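You operate a simulated robot arm through the tools that you are given. There is no shell and no other tool.

You are at the controls of a simulated robot arm. One attempt, no reset.

## Task
Head 2's test peg is not flush: turn its red knob one mark and drive one new test peg.
Fine: a higher figure drives deeper; the new peg sits flush; pull the test block out after.

The check looks at the end state, three seconds after you hand in, the way a careful person would. Anything else that was tipped, shoved, dropped, spilled or broken makes it a failure.

## Robot
A 6-joint arm with a two-finger parallel gripper, fixed in place. Base frame: the origin is at the foot of the arm, x ahead of it, y to its left, z up. Readings come in m, degrees, newtons and seconds.
With the tool pointing down near the work surface it reaches from about 0.16 to 0.62 m from the base axis. Its first joint turns from -66.0 to 66.0 degrees. Payload 2.7 kg.
The TCP is the grasp point between the finger pads, 0.023 m short of the fingertips. In the tool frame z runs along the fingers and y along their closing line. The gripper opens to 0.094 m. The fingers are 0.038 m wide and 0.01 m thick; the gripper's body (0.054 by 0.096 m) begins 0.039 m behind the TCP.
Orientation is that of the tool frame in the base frame, as a unit quaternion [x, y, z, w]. With the fingers straight down and closing along the base's y, the tool's x points along the base's -x, its y along +y and its z along -z.

## Interface
- The arm moves only by the tool move_arm. Its argument "moves" is a list that holds one entry, the list of rows, each a list of 6 numbers: the shift along the base's x, y, z in m, then the turn, a rotation vector about the base's x, y, z in degrees. In form: [[[dx, dy, dz, wx, wy, wz], ...]]. A call has 1 to 20 rows; each row is the pose to reach, as a shift and turn from the pose commanded when the call began. "fingers" is the gripper command, from -1 (fully open) to 1 (shut), values between in proportion, set as the call begins (left out, the last holds). Rows are played at 5 a second. More than 0.05 m and 8.6 degrees between two rows, or a gripper value outside its range, and nothing of the call is played. Where a pose cannot be reached the arm comes as near as it can. A force on the tool above 90 N (or 10 N above the force at the start of the call, whichever is more), or a blocked arm, ends the call early, and 0.2 s more pass. The fingers move at their own pace (about 0.045 m/s each) and stop on an object; they squeeze with about 37 N. The grip force told is the motor's: it shows also when the fingers shut on nothing. Time passes only in rows, and 0.2 s behind the last, so rows that repeat a pose let the fingers close. The reply holds the time, the measured pose of the TCP, the force on the tool along the base axes, the opening and the grip force, in the units named above and with some noise, with the torque about the TCP (base axes, N m) and any sound that the robot's microphone picked up.
- Cameras (640 x 400 px; columns grow to the right, rows downward): "scene" is fixed at [0.0939, -0.4465, 1.4208]; the picture's right is [0.58, -0.81, 0.00], its down [-0.34, -0.25, -0.91] and it looks along [0.74, 0.53, -0.42] (base axes); focal length 214 px, centre (320, 200). "wrist" rides on the gripper at [0.087, 0.016, -0.074] in the tool frame; the picture's right is [-0.18, 0.98, 0.00], its down [-0.58, -0.11, -0.81] and it looks along [-0.79, -0.15, 0.59] (tool axes); focal length 243 px, centre (320, 200). There is no depth. A picture from a camera that has moved, and an enlarged one, comes with that camera's place and axes in the base frame and with its lens.
- snapshot(camera): a new picture of that camera. No time passes.
- close_up(camera, box): a new picture of the part [left, top, right, bottom] of that camera's present view, enlarged. No time passes.
- close_job(): hands the job in; it is judged then, once.

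Nothing tells you positions but the pictures and the camera data. Unless the task says otherwise, let go and move clear before handing in.

The tools are called after "Emit:" as a command line: name --argument value ..., lists and objects as JSON in quotes. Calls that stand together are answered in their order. move_arm: Moves the arm, as the interface text tells. Its arguments: {"type":"object","properties":{"moves":{"type":"array","items":{"type":"array","items":{"type":"array","items":{"type":"number"}}}},"fingers":{"type":"number"}},"required":["moves"]} The other tools are called the same way: snapshot (camera) takes a picture; close_up (camera, box) takes an enlarged picture of a part of a camera's view; close_job () hands the job in.

At the start:

```text
time_s: 0.0
tcp_pos: [0.3508, -0.0741, 1.2897]
ee_rot: [0.001, 1.0, 0.0, 0.0]
force: [0.2, 0.3, 0.1]
ft_torque: [0.0, 0.01, -0.03]
opening: 0.094
finger_force: 0.1
```

scene: 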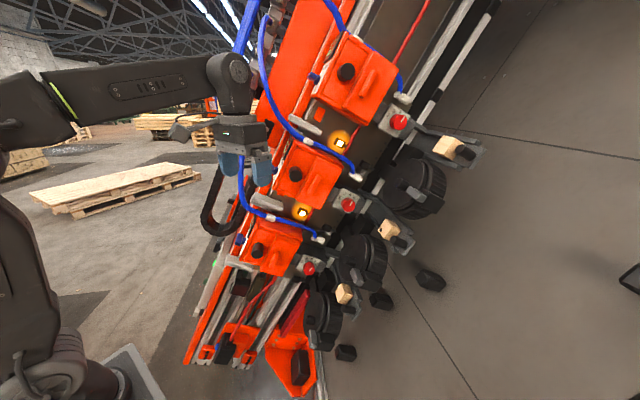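
wrist: 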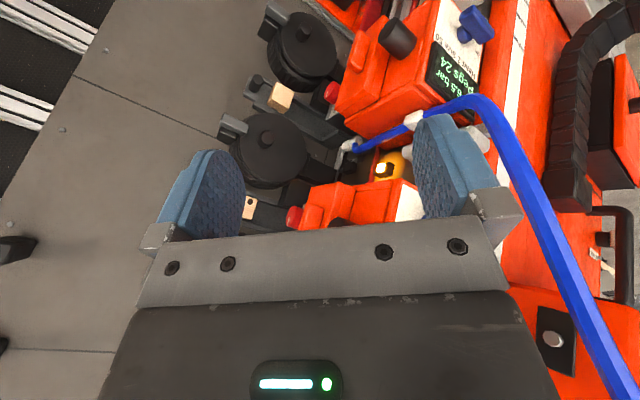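

I see an orange machine with three heads, each with a knob, a gauge and a wooden test block on its right side. I'll look closer before moving.

Emit:
close_up --camera "scene" --box '[200, 20, 360, 120]'

Emit:
close_up --camera "scene" --box '[340, 80, 500, 180]'

Emit:
close_up --camera "scene" --box '[260, 130, 420, 230]'

Emit:
close_up --camera "scene" --box '[200, 220, 360, 320]'

Emit:
close_up --camera "scene" --box '[300, 220, 460, 320]'

Emit:
close_up --camera "scene" --box '[170, 300, 330, 400]'

Emit:
close_up --camera "wrist" --box '[220, 0, 380, 100]'

Emit:
close_up --camera "wrist" --box '[360, 0, 520, 100]'

Emit:
close_up --camera "wrist" --box '[230, 130, 430, 255]'

```text
4.00 times, centred on (280, 70) of scene
camera zoom: at [0.0939, -0.4465, 1.4208], right [0.58, -0.81, 0.0], down [-0.34, -0.25, -0.91], along [0.74, 0.53, -0.42], focal length 858 px, centre (480, 720)
```

zoom: 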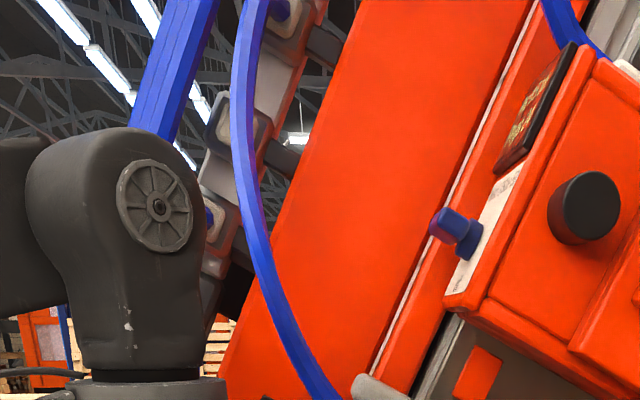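

```text
4.00 times, centred on (420, 130) of scene
camera zoom: at [0.0939, -0.4465, 1.4208], right [0.58, -0.81, 0.0], down [-0.34, -0.25, -0.91], along [0.74, 0.53, -0.42], focal length 858 px, centre (-80, 480)
```

zoom: 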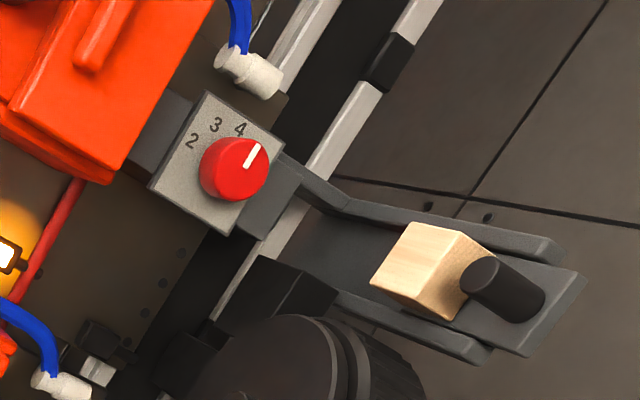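

```text
4.00 times, centred on (340, 180) of scene
camera zoom: at [0.0939, -0.4465, 1.4208], right [0.58, -0.81, 0.0], down [-0.34, -0.25, -0.91], along [0.74, 0.53, -0.42], focal length 858 px, centre (240, 280)
```

zoom: 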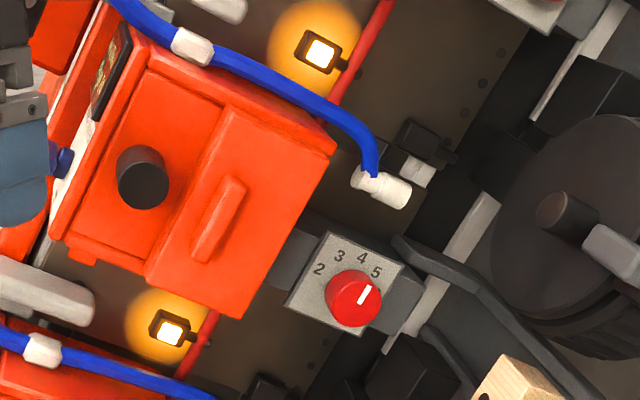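

```text
4.00 times, centred on (280, 270) of scene
camera zoom: at [0.0939, -0.4465, 1.4208], right [0.58, -0.81, 0.0], down [-0.34, -0.25, -0.91], along [0.74, 0.53, -0.42], focal length 858 px, centre (480, -80)
```

zoom: 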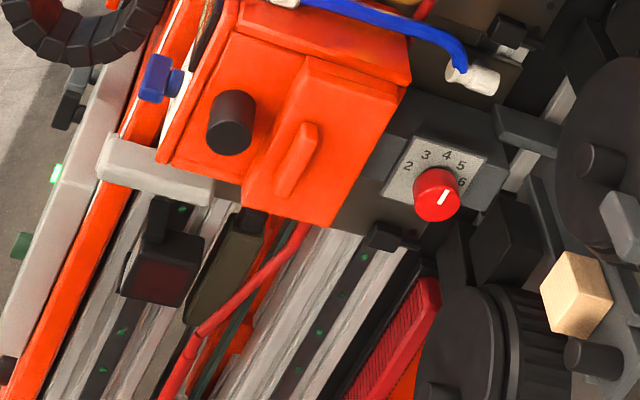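

```text
4.00 times, centred on (380, 270) of scene
camera zoom: at [0.0939, -0.4465, 1.4208], right [0.58, -0.81, 0.0], down [-0.34, -0.25, -0.91], along [0.74, 0.53, -0.42], focal length 858 px, centre (80, -80)
```

zoom: 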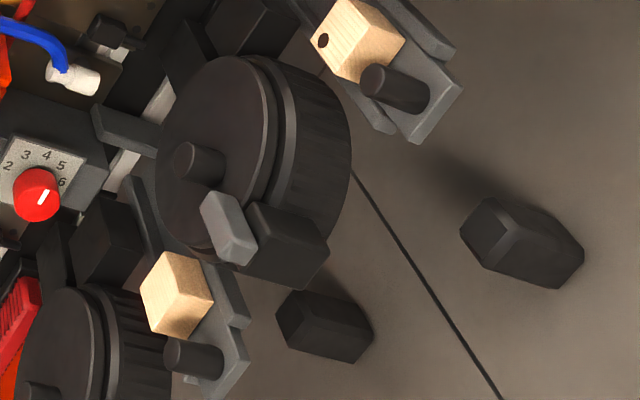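

```text
4.00 times, centred on (250, 350) of scene
camera zoom: at [0.0939, -0.4465, 1.4208], right [0.58, -0.81, 0.0], down [-0.34, -0.25, -0.91], along [0.74, 0.53, -0.42], focal length 858 px, centre (600, -400)
```

zoom: 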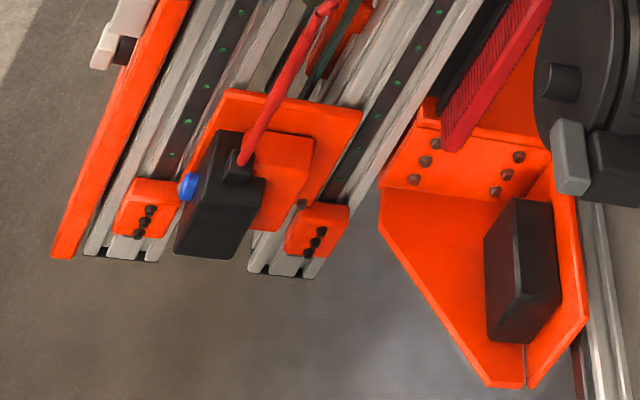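

```text
4.00 times, centred on (300, 50) of wrist
camera zoom: at [0.2642, -0.0582, 1.3638], right [0.18, 0.98, 0.0], down [0.58, -0.11, 0.81], along [0.79, -0.15, -0.59], focal length 970 px, centre (400, 800)
```

zoom: 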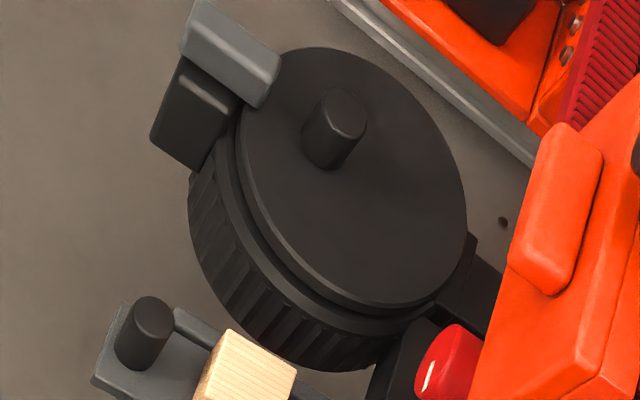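

```text
4.00 times, centred on (440, 50) of wrist
camera zoom: at [0.2642, -0.0582, 1.3638], right [0.18, 0.98, 0.0], down [0.58, -0.11, 0.81], along [0.79, -0.15, -0.59], focal length 970 px, centre (-160, 800)
```

zoom: 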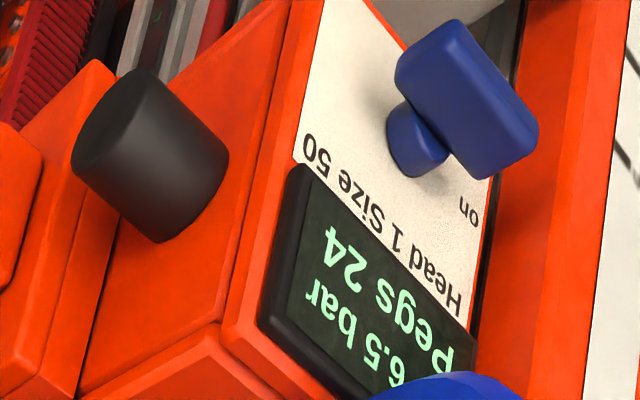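

```text
3.20 times, centred on (330, 192) of wrist
camera zoom: at [0.2642, -0.0582, 1.3638], right [0.18, 0.98, 0.0], down [0.58, -0.11, 0.81], along [0.79, -0.15, -0.59], focal length 776 px, centre (288, 224)
```

zoom: 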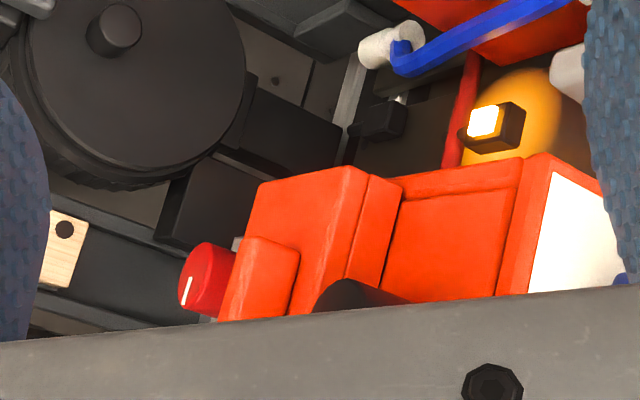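

The machine leans with three heads; by triangulation the knobs sit near [0.54,-0.09,0.89] (its label reads Head 1), [0.62,-0.17,1.13] and [0.71,-0.26,1.37]. I'll move the wrist camera back and to the left to read the labels and displays before touching anything.

Emit:
move_arm --moves '[[[-0.02, 0.03, 0.02, 0, 0, 0], [-0.04, 0.06, 0.04, 0, 0, 0], [-0.05, 0.1, 0.06, 0, 0, 0], [-0.06, 0.13, 0.08, 0, 0, 0]]]'

Emit:
snapshot --camera "wrist"

Emit:
snapshot --camera "scene"

```text
time_s: 1.0
tcp_pos: [0.2905, 0.0544, 1.3629]
ee_rot: [0.002, 1.0, 0.001, 0.002]
force: [0.0, 0.1, 0.0]
ft_torque: [0.0, 0.02, -0.02]
opening: 0.094
finger_force: 0.1
out of reach, approached as far as the arm can: row 4
```

```text
taken
camera wrist: at [0.2039, 0.0692, 1.4366], right [0.19, 0.98, 0.0], down [0.58, -0.11, 0.81], along [0.79, -0.15, -0.59], focal length 243 px, centre (320, 200)
```

wrist: 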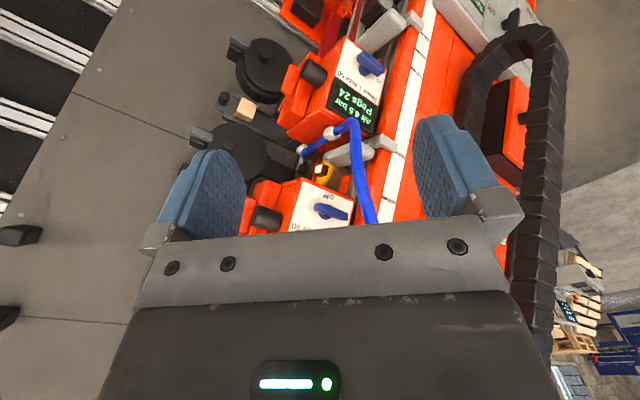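

```text
taken
```

scene: 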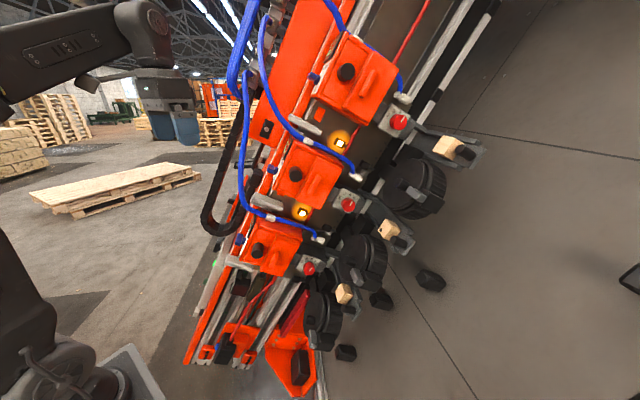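

Emit:
close_up --camera "wrist" --box '[230, 130, 390, 230]'

Emit:
close_up --camera "wrist" --box '[230, 30, 390, 130]'

Emit:
close_up --camera "wrist" --box '[370, 0, 560, 120]'

Emit:
close_up --camera "scene" --box '[250, 130, 350, 195]'

Emit:
close_up --camera "scene" --box '[290, 20, 410, 100]'

Emit:
close_up --camera "scene" --box '[360, 205, 420, 245]'

Emit:
close_up --camera "scene" --box '[325, 190, 375, 222]'

```text
4.00 times, centred on (310, 180) of wrist
camera zoom: at [0.2039, 0.0692, 1.4366], right [0.19, 0.98, 0.0], down [0.58, -0.11, 0.81], along [0.79, -0.15, -0.59], focal length 970 px, centre (360, 280)
```

zoom: 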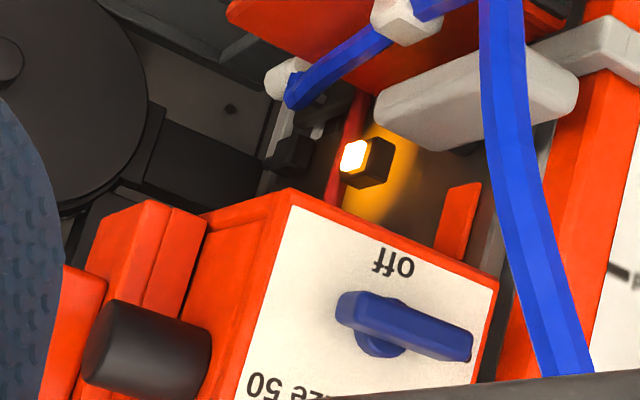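

```text
4.00 times, centred on (310, 80) of wrist
camera zoom: at [0.2039, 0.0692, 1.4366], right [0.19, 0.98, 0.0], down [0.58, -0.11, 0.81], along [0.79, -0.15, -0.59], focal length 970 px, centre (360, 680)
```

zoom: 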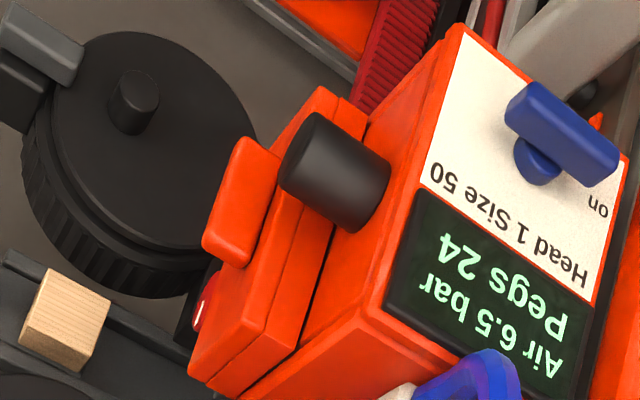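

```text
3.33 times, centred on (465, 60) of wrist
camera zoom: at [0.2039, 0.0692, 1.4366], right [0.19, 0.98, 0.0], down [0.58, -0.11, 0.81], along [0.79, -0.15, -0.59], focal length 809 px, centre (-163, 667)
```

zoom: 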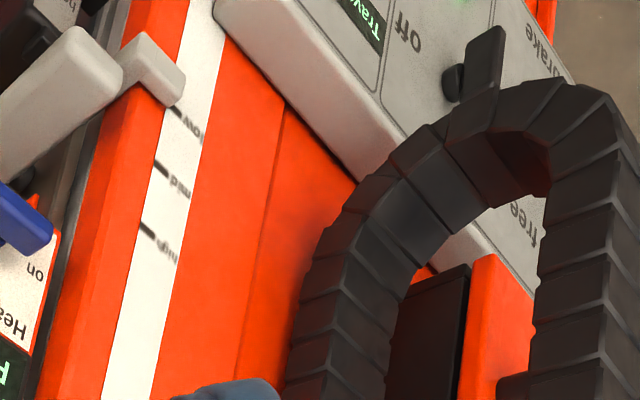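

```text
6.15 times, centred on (300, 162) of scene
camera zoom: at [0.0939, -0.4465, 1.4208], right [0.58, -0.81, 0.0], down [-0.34, -0.25, -0.91], along [0.74, 0.53, -0.42], focal length 1320 px, centre (443, 431)
```

zoom: 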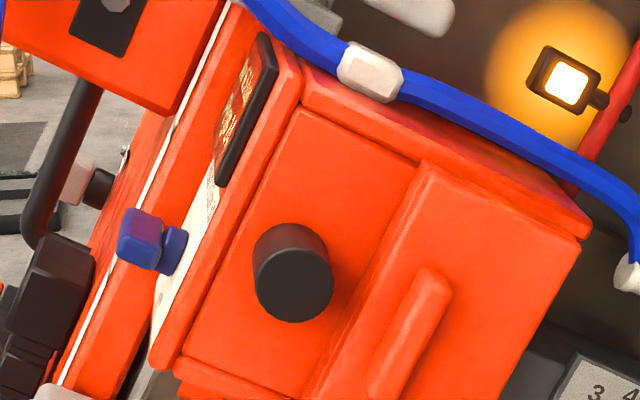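

```text
5.00 times, centred on (350, 60) of scene
camera zoom: at [0.0939, -0.4465, 1.4208], right [0.58, -0.81, 0.0], down [-0.34, -0.25, -0.91], along [0.74, 0.53, -0.42], focal length 1072 px, centre (170, 900)
```

zoom: 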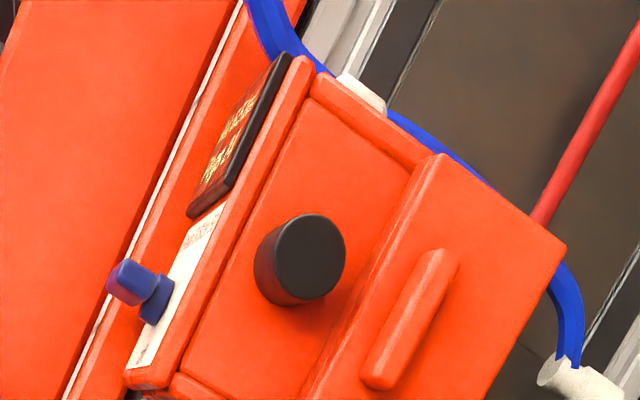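

```text
10.00 times, centred on (390, 225) of scene
camera zoom: at [0.0939, -0.4465, 1.4208], right [0.58, -0.81, 0.0], down [-0.34, -0.25, -0.91], along [0.74, 0.53, -0.42], focal length 2145 px, centre (-380, -50)
```

zoom: 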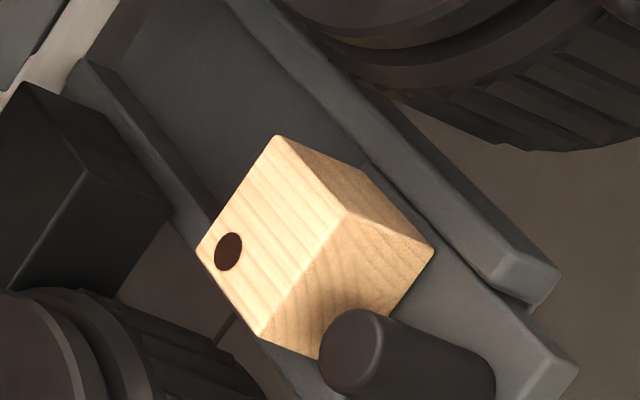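

```text
12.50 times, centred on (350, 206) of scene
camera zoom: at [0.0939, -0.4465, 1.4208], right [0.58, -0.81, 0.0], down [-0.34, -0.25, -0.91], along [0.74, 0.53, -0.42], focal length 2681 px, centre (-55, 125)
```

zoom: 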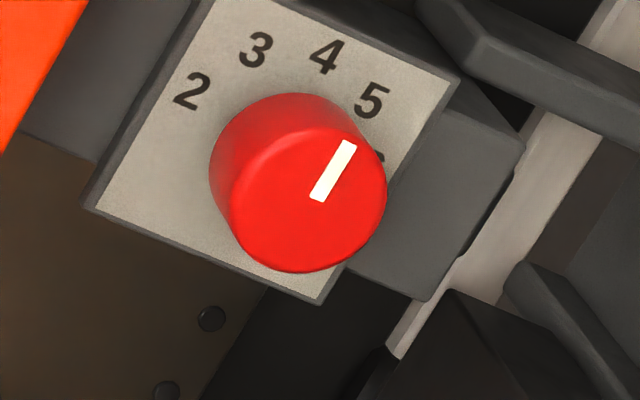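

Head 1's panel shows "on", "Air 6.5 bar", "Pegs 24". The middle head's panel shows "off" near its blue valve, and I cannot read its number yet. I'll swing further left and tilt the camera to see the middle panel square on.

Emit:
move_arm --moves '[[[-0.005, 0.025, -0.01, 0, 0, -7], [-0.01, 0.05, -0.015, 0, 0, -14], [-0.015, 0.075, -0.02, 0, 0, -21], [-0.02, 0.1, -0.025, 0, 0, -28], [-0.02, 0.12, -0.03, 0, 0, -35]]]'

Emit:
snapshot --camera "wrist"

```text
time_s: 2.2
tcp_pos: [0.2706, 0.176, 1.3316]
ee_rot: [0.302, 0.953, 0.0, 0.001]
force: [-0.2, -0.5, 0.2]
ft_torque: [-0.01, -0.03, -0.02]
opening: 0.0941
finger_force: 0.2
```

```text
taken
camera wrist: at [0.2089, 0.2382, 1.406], right [0.72, 0.7, 0.0], down [0.41, -0.42, 0.81], along [0.56, -0.58, -0.59], focal length 243 px, centre (320, 200)
```

wrist: 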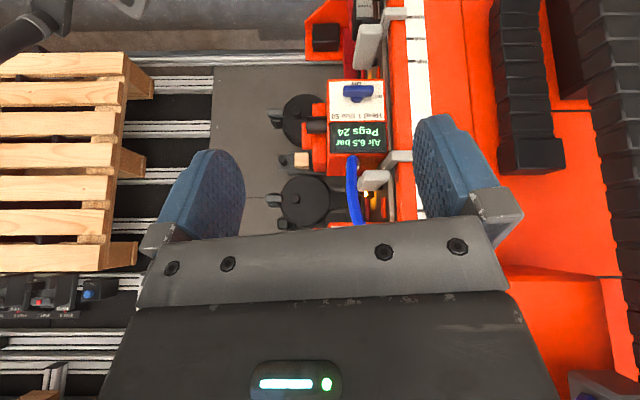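

Emit:
move_arm --moves '[[[0, 0, 0.01, -4.6, -6.55, 0], [0, 0, 0.02, -9.2, -13.1, 0], [0, 0, 0.03, -13.8, -19.7, 0]]]'

Emit:
snapshot --camera "wrist"

```text
time_s: 3.0
tcp_pos: [0.2707, 0.1765, 1.3606]
ee_rot: [0.295, 0.932, -0.063, 0.2]
force: [0.0, 0.0, 0.3]
ft_torque: [0.03, -0.03, -0.02]
opening: 0.0939
finger_force: 0.2
```

```text
taken
camera wrist: at [0.1903, 0.252, 1.3936], right [0.7, 0.71, 0.08], down [0.1, -0.2, 0.97], along [0.7, -0.68, -0.21], focal length 243 px, centre (320, 200)
```

wrist: 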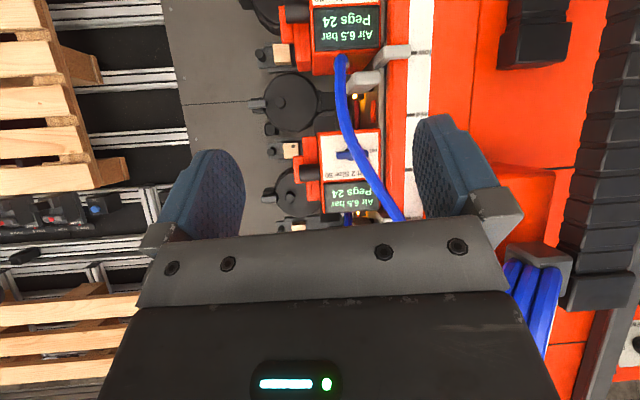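

Emit:
close_up --camera "wrist" --box '[300, 125, 404, 225]'

Emit:
close_up --camera "wrist" --box '[240, 0, 400, 100]'

Emit:
close_up --camera "wrist" --box '[240, 120, 340, 220]'

Emit:
close_up --camera "wrist" --box '[320, 80, 440, 160]'

```text
4.00 times, centred on (352, 175) of wrist
camera zoom: at [0.1903, 0.252, 1.3936], right [0.7, 0.71, 0.08], down [0.1, -0.2, 0.97], along [0.7, -0.68, -0.21], focal length 970 px, centre (192, 300)
```

zoom: 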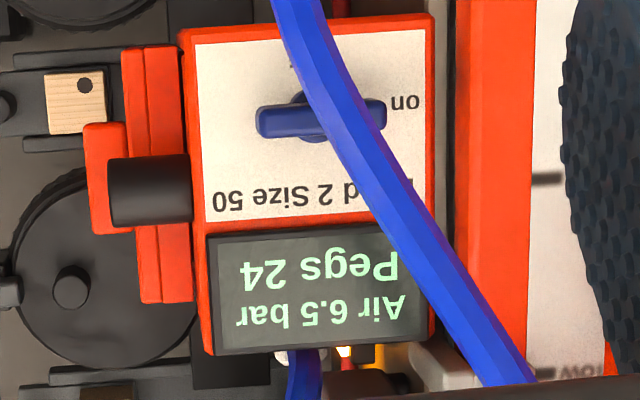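

```text
4.00 times, centred on (320, 50) of wrist
camera zoom: at [0.1903, 0.252, 1.3936], right [0.7, 0.71, 0.08], down [0.1, -0.2, 0.97], along [0.7, -0.68, -0.21], focal length 970 px, centre (320, 800)
```

zoom: 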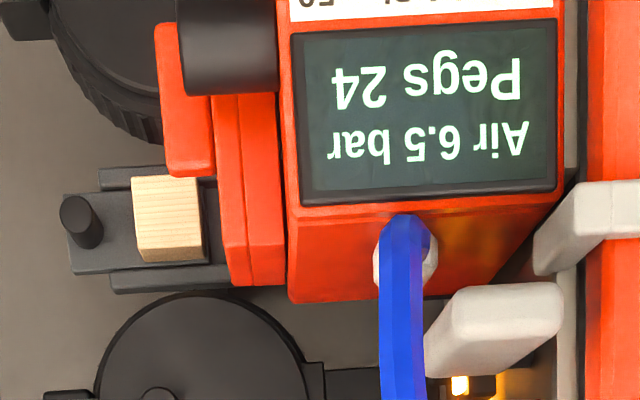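

```text
4.00 times, centred on (290, 170) of wrist
camera zoom: at [0.1903, 0.252, 1.3936], right [0.7, 0.71, 0.08], down [0.1, -0.2, 0.97], along [0.7, -0.68, -0.21], focal length 970 px, centre (440, 320)
```

zoom: 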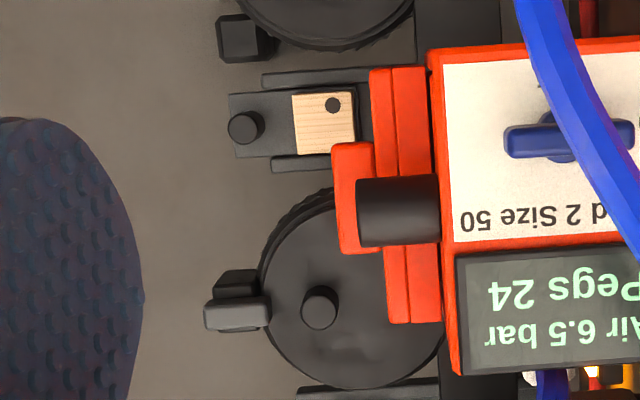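

```text
5.00 times, centred on (380, 120) of wrist
camera zoom: at [0.1903, 0.252, 1.3936], right [0.7, 0.71, 0.08], down [0.1, -0.2, 0.97], along [0.7, -0.68, -0.21], focal length 1213 px, centre (20, 600)
```

zoom: 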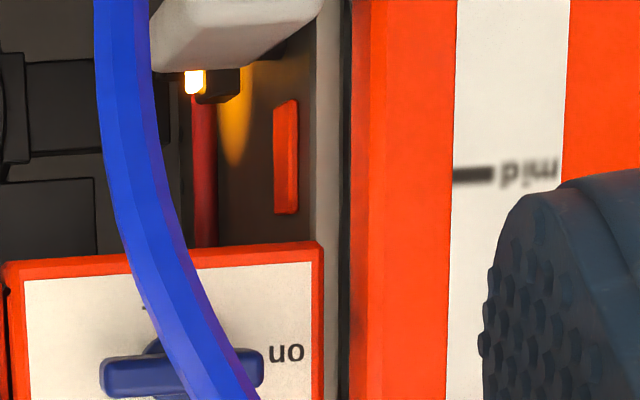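

The middle head is confirmed as Head 2: valve handle on "on", 6.5 bar, 24 pegs. Its test block sits on a drawer-like tray that sticks out toward the front with a black knob handle. Now I'll zoom on the peg, the dial and the tray.

Emit:
close_up --camera "scene" --box '[374, 224, 390, 234]'

Emit:
close_up --camera "wrist" --box '[308, 138, 332, 153]'

Emit:
close_up --camera "scene" --box '[336, 194, 364, 212]'

Emit:
close_up --camera "scene" --box '[385, 105, 417, 125]'

Emit:
close_up --camera "scene" --box '[293, 255, 325, 275]'

Emit:
close_up --camera "scene" --box '[330, 180, 426, 250]'

Emit:
close_up --camera "wrist" --box '[250, 130, 310, 170]'

```text
16.00 times, centred on (382, 229) of scene
camera zoom: at [0.0939, -0.4465, 1.4208], right [0.58, -0.81, 0.0], down [-0.34, -0.25, -0.91], along [0.74, 0.53, -0.42], focal length 3432 px, centre (-672, -264)
```

zoom: 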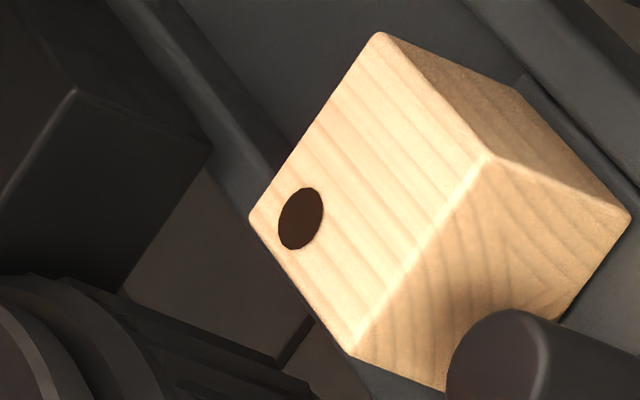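

```text
16.00 times, centred on (320, 146) of wrist
camera zoom: at [0.1903, 0.252, 1.3936], right [0.7, 0.71, 0.08], down [0.1, -0.2, 0.97], along [0.7, -0.68, -0.21], focal length 3882 px, centre (320, 1072)
```

zoom: 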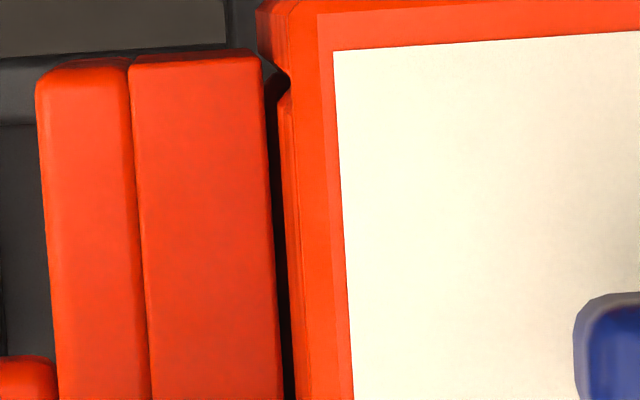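

```text
16.00 times, centred on (350, 203) of scene
camera zoom: at [0.0939, -0.4465, 1.4208], right [0.58, -0.81, 0.0], down [-0.34, -0.25, -0.91], along [0.74, 0.53, -0.42], focal length 3432 px, centre (-160, 152)
```

zoom: 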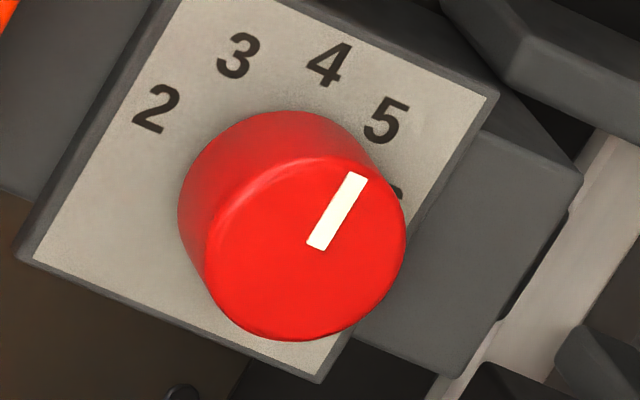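

```text
16.00 times, centred on (401, 115) of scene
camera zoom: at [0.0939, -0.4465, 1.4208], right [0.58, -0.81, 0.0], down [-0.34, -0.25, -0.91], along [0.74, 0.53, -0.42], focal length 3432 px, centre (-976, 1560)
```

zoom: 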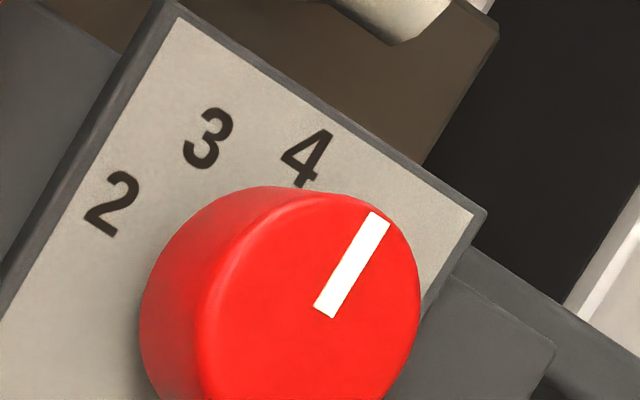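

```text
16.00 times, centred on (309, 265) of scene
camera zoom: at [0.0939, -0.4465, 1.4208], right [0.58, -0.81, 0.0], down [-0.34, -0.25, -0.91], along [0.74, 0.53, -0.42], focal length 3432 px, centre (496, -840)
```

zoom: 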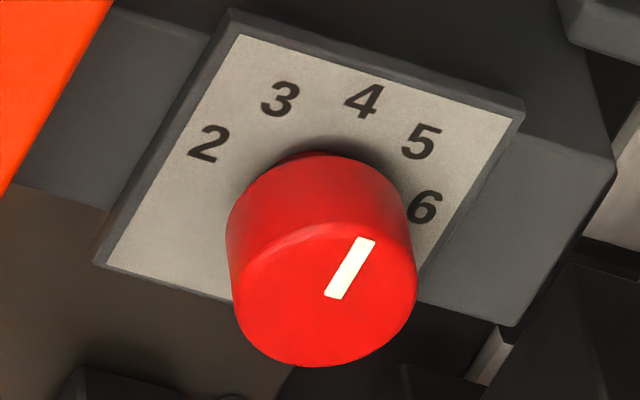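

```text
5.71 times, centred on (378, 215) of scene
camera zoom: at [0.0939, -0.4465, 1.4208], right [0.58, -0.81, 0.0], down [-0.34, -0.25, -0.91], along [0.74, 0.53, -0.42], focal length 1226 px, centre (-11, 114)
```

zoom: 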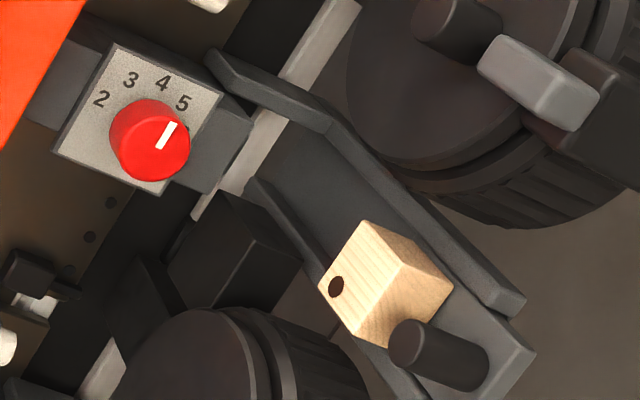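

```text
10.00 times, centred on (280, 150) of wrist
camera zoom: at [0.1903, 0.252, 1.3936], right [0.7, 0.71, 0.08], down [0.1, -0.2, 0.97], along [0.7, -0.68, -0.21], focal length 2426 px, centre (720, 700)
```

zoom: 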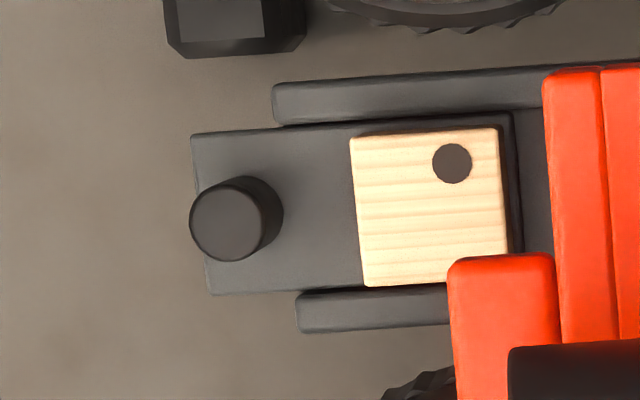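

The dial pointer stands at 12 o'clock, on "4", with marks about 36° apart. The peg shows as a flat dark disc, possibly sunk, and I need a close side-on look to be sure. I'll move in front of the machine, turning the fingers horizontal to face its front, which should suit knob, tray and button alike.

Emit:
move_arm --moves '[[[0.005, -0.03, -0.01, 0, 0, 0], [0.01, -0.065, -0.02, 3.0, -0.8, -0.3], [0.015, -0.1, -0.03, 10.0, -2.8, -0.9], [0.02, -0.14, -0.035, 17.5, -4.9, -1.6], [0.025, -0.18, -0.04, 25.0, -7.0, -2.3], [0.03, -0.22, -0.05, 32.5, -9.0, -3.0], [0.035, -0.26, -0.06, 40.0, -11.1, -3.7], [0.04, -0.3, -0.07, 47.4, -13.2, -4.4]]]'

Emit:
snapshot --camera "scene"

Emit:
snapshot --camera "wrist"

```text
time_s: 4.8
tcp_pos: [0.3086, -0.1253, 1.2897]
ee_rot: [0.389, 0.839, 0.343, 0.165]
force: [-0.6, -1.0, 0.1]
ft_torque: [0.03, -0.02, 0.02]
opening: 0.094
finger_force: 0.0
```

```text
taken
```

scene: 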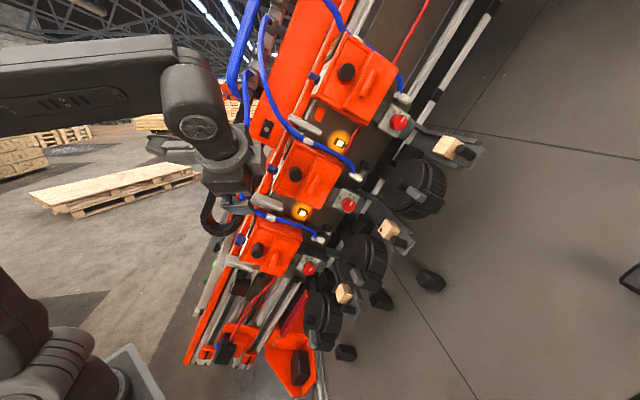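

```text
taken
camera wrist: at [0.2216, -0.0853, 1.3536], right [0.65, 0.31, 0.69], down [-0.12, -0.86, 0.5], along [0.75, -0.41, -0.52], focal length 243 px, centre (320, 200)
```

wrist: 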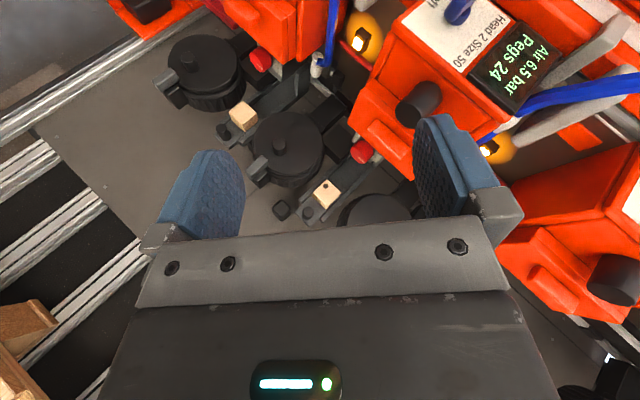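

Emit:
move_arm --moves '[[[0.0, -0.02, -0.01, 7.1, -2.0, -0.66], [0.0, -0.04, -0.02, 14.2, -4.0, -1.3], [0.01, -0.06, -0.03, 21.4, -5.95, -2.0], [0.01, -0.08, -0.04, 28.5, -7.95, -2.6], [0.02, -0.1, -0.05, 35.6, -9.9, -3.3], [0.03, -0.1, -0.05, 42.8, -11.9, -3.95], [0.04, -0.1, -0.05, 49.9, -13.9, -4.6]]]'

Emit:
snapshot --camera "scene"

Emit:
snapshot --camera "wrist"

```text
time_s: 6.4
tcp_pos: [0.3507, -0.2246, 1.2381]
ee_rot: [0.412, 0.576, 0.7, 0.095]
force: [0.1, 0.3, -0.1]
ft_torque: [0.0, 0.02, 0.0]
opening: 0.0942
finger_force: 0.1
```

```text
taken
```

scene: 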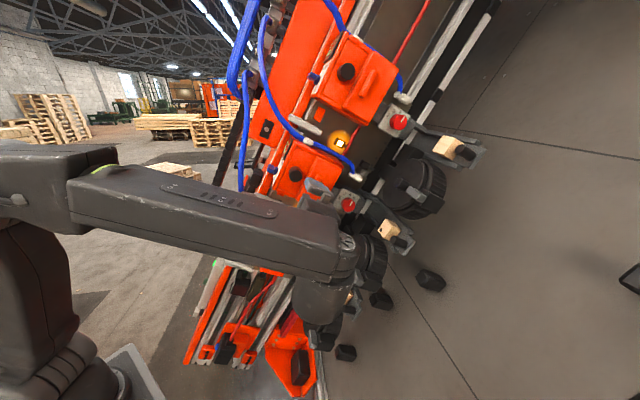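

```text
taken
camera wrist: at [0.2487, -0.2317, 1.2937], right [0.45, -0.43, 0.78], down [-0.22, -0.9, -0.37], along [0.87, 0.0, -0.5], focal length 243 px, centre (320, 200)
```

wrist: 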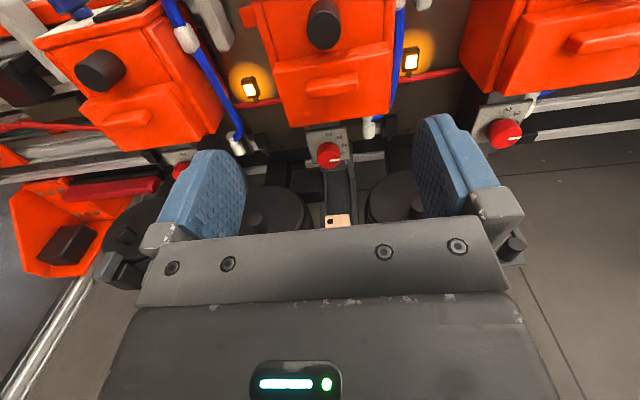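

Emit:
close_up --camera "wrist" --box '[290, 120, 386, 240]'

Emit:
close_up --camera "wrist" --box '[312, 205, 360, 235]'

Emit:
close_up --camera "wrist" --box '[250, 0, 410, 100]'

Emit:
close_up --camera "wrist" --box '[306, 135, 354, 165]'

Emit:
close_up --camera "scene" --box '[374, 215, 406, 235]'

```text
3.33 times, centred on (338, 180) of wrist
camera zoom: at [0.2487, -0.2317, 1.2937], right [0.45, -0.43, 0.78], down [-0.22, -0.9, -0.37], along [0.87, 0.0, -0.5], focal length 809 px, centre (260, 267)
```

zoom: 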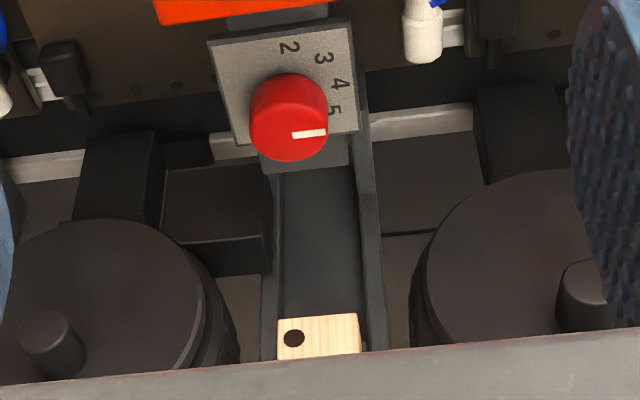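

```text
13.33 times, centred on (336, 220) of wrist
camera zoom: at [0.2487, -0.2317, 1.2937], right [0.45, -0.43, 0.78], down [-0.22, -0.9, -0.37], along [0.87, 0.0, -0.5], focal length 3235 px, centre (107, -67)
```

zoom: 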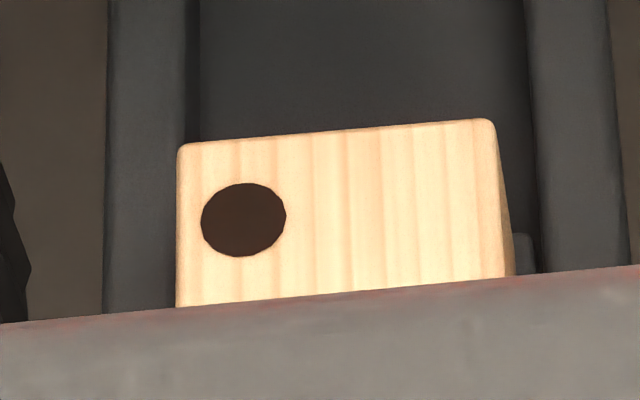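

```text
4.00 times, centred on (330, 50) of wrist
camera zoom: at [0.2487, -0.2317, 1.2937], right [0.45, -0.43, 0.78], down [-0.22, -0.9, -0.37], along [0.87, 0.0, -0.5], focal length 970 px, centre (280, 800)
```

zoom: 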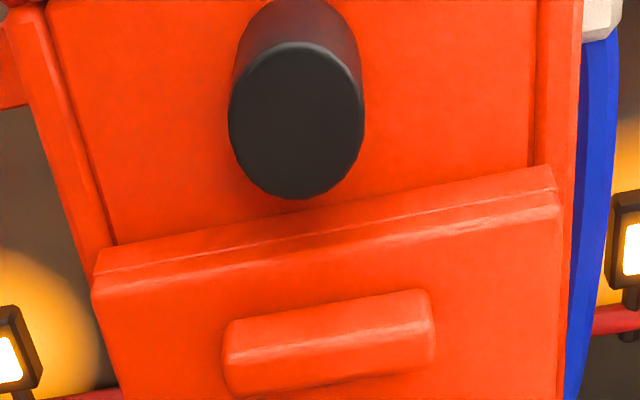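

```text
13.33 times, centred on (330, 150) of wrist
camera zoom: at [0.2487, -0.2317, 1.2937], right [0.45, -0.43, 0.78], down [-0.22, -0.9, -0.37], along [0.87, 0.0, -0.5], focal length 3235 px, centre (187, 867)
```

zoom: 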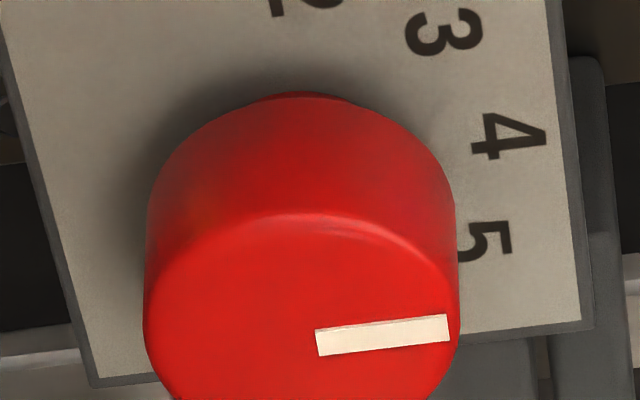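

```text
16.00 times, centred on (390, 225) of scene
camera zoom: at [0.0939, -0.4466, 1.4208], right [0.58, -0.81, 0.0], down [-0.34, -0.25, -0.91], along [0.74, 0.53, -0.42], focal length 3432 px, centre (-800, -200)
```

zoom: 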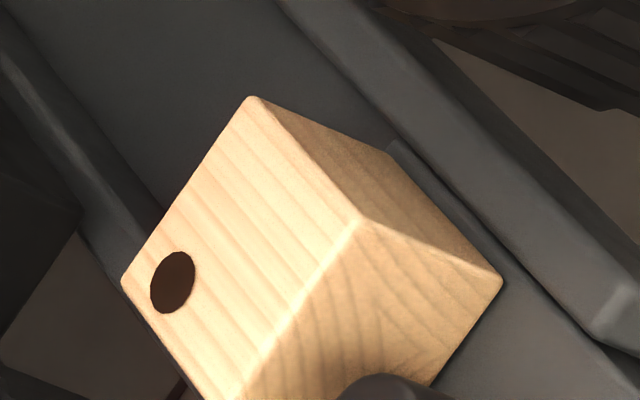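

Emit:
close_up --camera "scene" --box '[378, 227, 384, 231]'

Emit:
close_up --camera "wrist" --box '[326, 216, 336, 224]'

Emit:
close_up --camera "scene" --box '[330, 150, 426, 210]'

```text
16.00 times, centred on (381, 229) of scene
camera zoom: at [0.0939, -0.4466, 1.4208], right [0.58, -0.81, 0.0], down [-0.34, -0.25, -0.91], along [0.74, 0.53, -0.42], focal length 3432 px, centre (-656, -264)
```

zoom: 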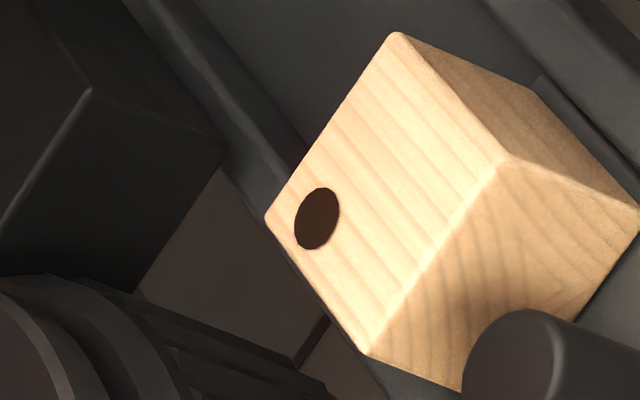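

```text
16.00 times, centred on (331, 220) of wrist
camera zoom: at [0.2487, -0.2317, 1.2937], right [0.45, -0.43, 0.78], down [-0.22, -0.9, -0.37], along [0.87, 0.0, -0.5], focal length 3882 px, centre (144, -120)
```

zoom: 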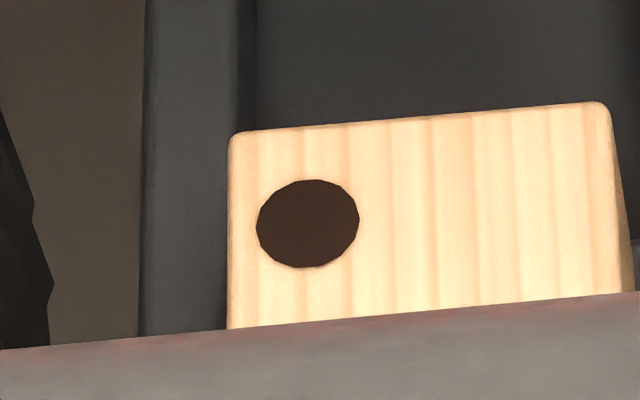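

```text
6.67 times, centred on (378, 180) of scene
camera zoom: at [0.0939, -0.4466, 1.4208], right [0.58, -0.81, 0.0], down [-0.34, -0.25, -0.91], along [0.74, 0.53, -0.42], focal length 1430 px, centre (-67, 333)
```

zoom: 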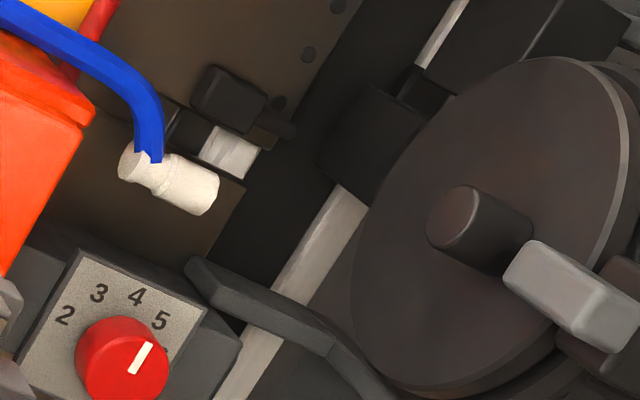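

Working pose reached, with the fingers facing the machine front. The disc still looks like a flat dark hole, so I'll bring the wrist camera close to the block of Head 2 for a definite look and to see the tray surroundings.

Emit:
move_arm --moves '[[[0.015, -0.03, -0.02, 0, 0, 0], [0.03, -0.06, -0.04, 0, 0, 0], [0.045, -0.09, -0.06, 0, 0, 0], [0.06, -0.115, -0.08, 0, 0, 0], [0.075, -0.14, -0.1, 0, 0, 0], [0.09, -0.155, -0.12, 0, 0, 0], [0.1, -0.163, -0.132, 0, 0, 0]]]'

Emit:
snapshot --camera "wrist"

Emit:
snapshot --camera "scene"

```text
time_s: 8.0
tcp_pos: [0.4494, -0.3857, 1.1054]
ee_rot: [0.411, 0.576, 0.7, 0.096]
force: [0.0, 0.0, -0.2]
ft_torque: [0.0, -0.04, 0.02]
opening: 0.0939
finger_force: 0.1
```

```text
taken
camera wrist: at [0.3491, -0.392, 1.1613], right [0.45, -0.42, 0.78], down [-0.22, -0.91, -0.36], along [0.87, 0.0, -0.5], focal length 243 px, centre (320, 200)
```

wrist: 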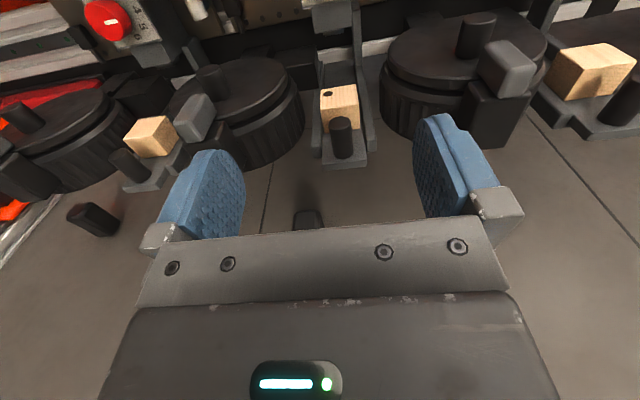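

```text
taken
```

scene: 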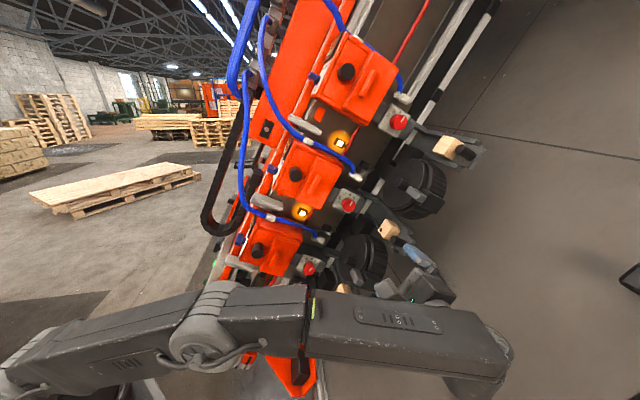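

Emit:
close_up --camera "wrist" --box '[310, 70, 374, 110]'

Emit:
close_up --camera "wrist" --box '[280, 50, 400, 170]'

Emit:
close_up --camera "wrist" --box '[320, 85, 336, 95]'

Emit:
close_up --camera "wrist" --box '[270, 0, 430, 100]'

Emit:
close_up --camera "scene" --box '[350, 200, 470, 310]'

```text
10.00 times, centred on (342, 90) of wrist
camera zoom: at [0.3491, -0.392, 1.1613], right [0.45, -0.42, 0.78], down [-0.22, -0.91, -0.36], along [0.87, 0.0, -0.5], focal length 2426 px, centre (100, 1300)
```

zoom: 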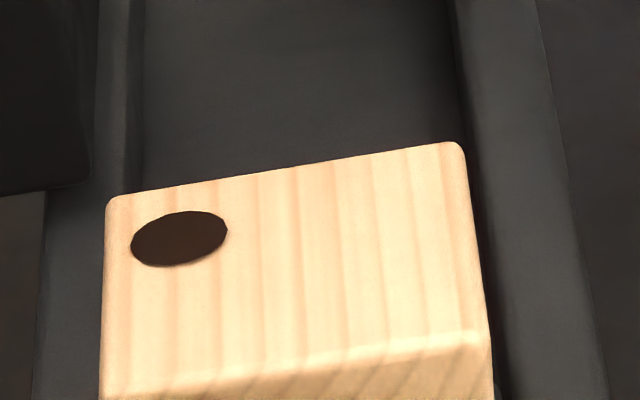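

```text
3.33 times, centred on (340, 110) of wrist
camera zoom: at [0.3491, -0.392, 1.1613], right [0.45, -0.42, 0.78], down [-0.22, -0.91, -0.36], along [0.87, 0.0, -0.5], focal length 809 px, centre (253, 500)
```

zoom: 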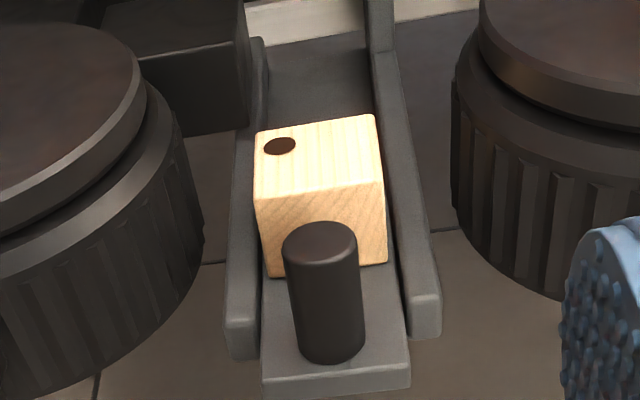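

```text
16.00 times, centred on (328, 90) of wrist
camera zoom: at [0.3491, -0.392, 1.1613], right [0.45, -0.42, 0.78], down [-0.22, -0.91, -0.36], along [0.87, 0.0, -0.5], focal length 3882 px, centre (192, 1960)
```

zoom: 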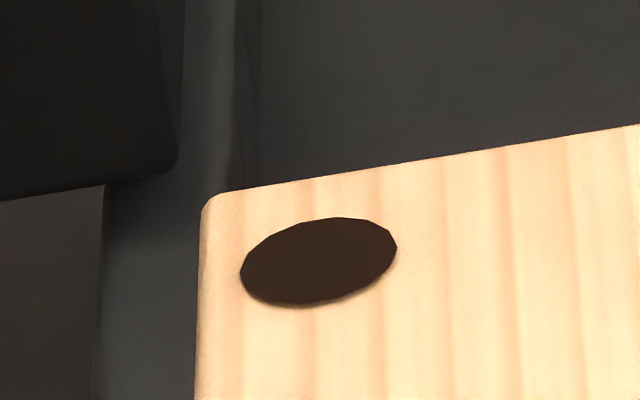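

```text
4.00 times, centred on (350, 50) of wrist
camera zoom: at [0.3491, -0.392, 1.1613], right [0.45, -0.42, 0.78], down [-0.22, -0.91, -0.36], along [0.87, 0.0, -0.5], focal length 970 px, centre (200, 800)
```

zoom: 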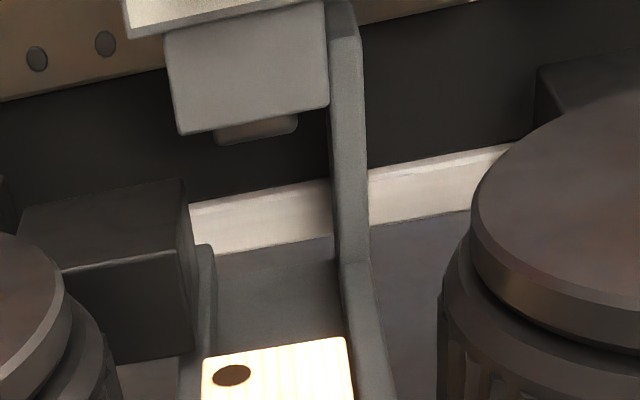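

```text
3.64 times, centred on (410, 255) of scene
camera zoom: at [0.0939, -0.4465, 1.4208], right [0.58, -0.81, 0.0], down [-0.34, -0.25, -0.91], along [0.74, 0.53, -0.42], focal length 780 px, centre (-7, 0)
```

zoom: 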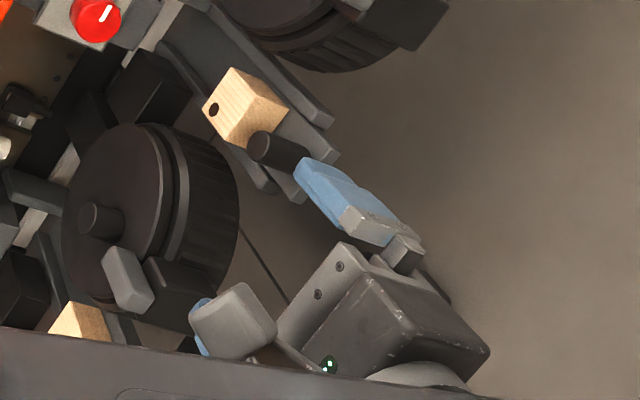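

The disc is flat even at a grazing angle: nothing stands out, so Head 2's peg was driven too deep and the hole shows dark. The knob must go one mark down, 4 to 3, which is 36° counter-clockwise seen from the front. I take the knob cap to be at about [0.620,-0.179,1.131], facing [-0.69,-0.73,0], and I'll approach it head-on.

Emit:
move_arm --moves '[[[0.012, 0.02, 0.015, 0, 0, 0], [0.036, 0.05, 0.0255, 0, 0, 0], [0.064, 0.085, 0.0255, 0, 0, 0], [0.092, 0.12, 0.0255, 0, 0, 0], [0.119, 0.153, 0.0255, 0, 0, 0]]]'

Emit:
snapshot --camera "wrist"

Emit:
snapshot --camera "scene"

```text
time_s: 9.2
tcp_pos: [0.5694, -0.2333, 1.1343]
ee_rot: [0.411, 0.576, 0.7, 0.096]
force: [-0.7, -0.3, -0.4]
ft_torque: [0.01, 0.01, 0.01]
opening: 0.0939
finger_force: 0.1
```

```text
taken
camera wrist: at [0.468, -0.2405, 1.1895], right [0.45, -0.42, 0.78], down [-0.22, -0.91, -0.37], along [0.87, 0.0, -0.5], focal length 243 px, centre (320, 200)
```

wrist: 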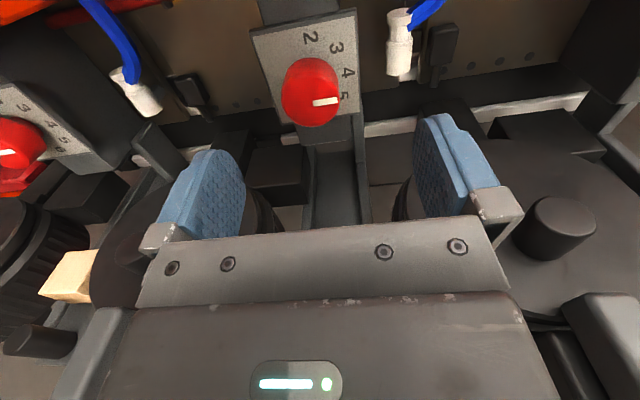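

```text
taken
```

scene: 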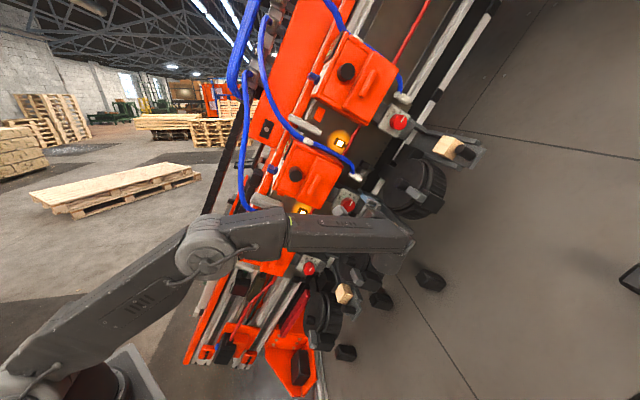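

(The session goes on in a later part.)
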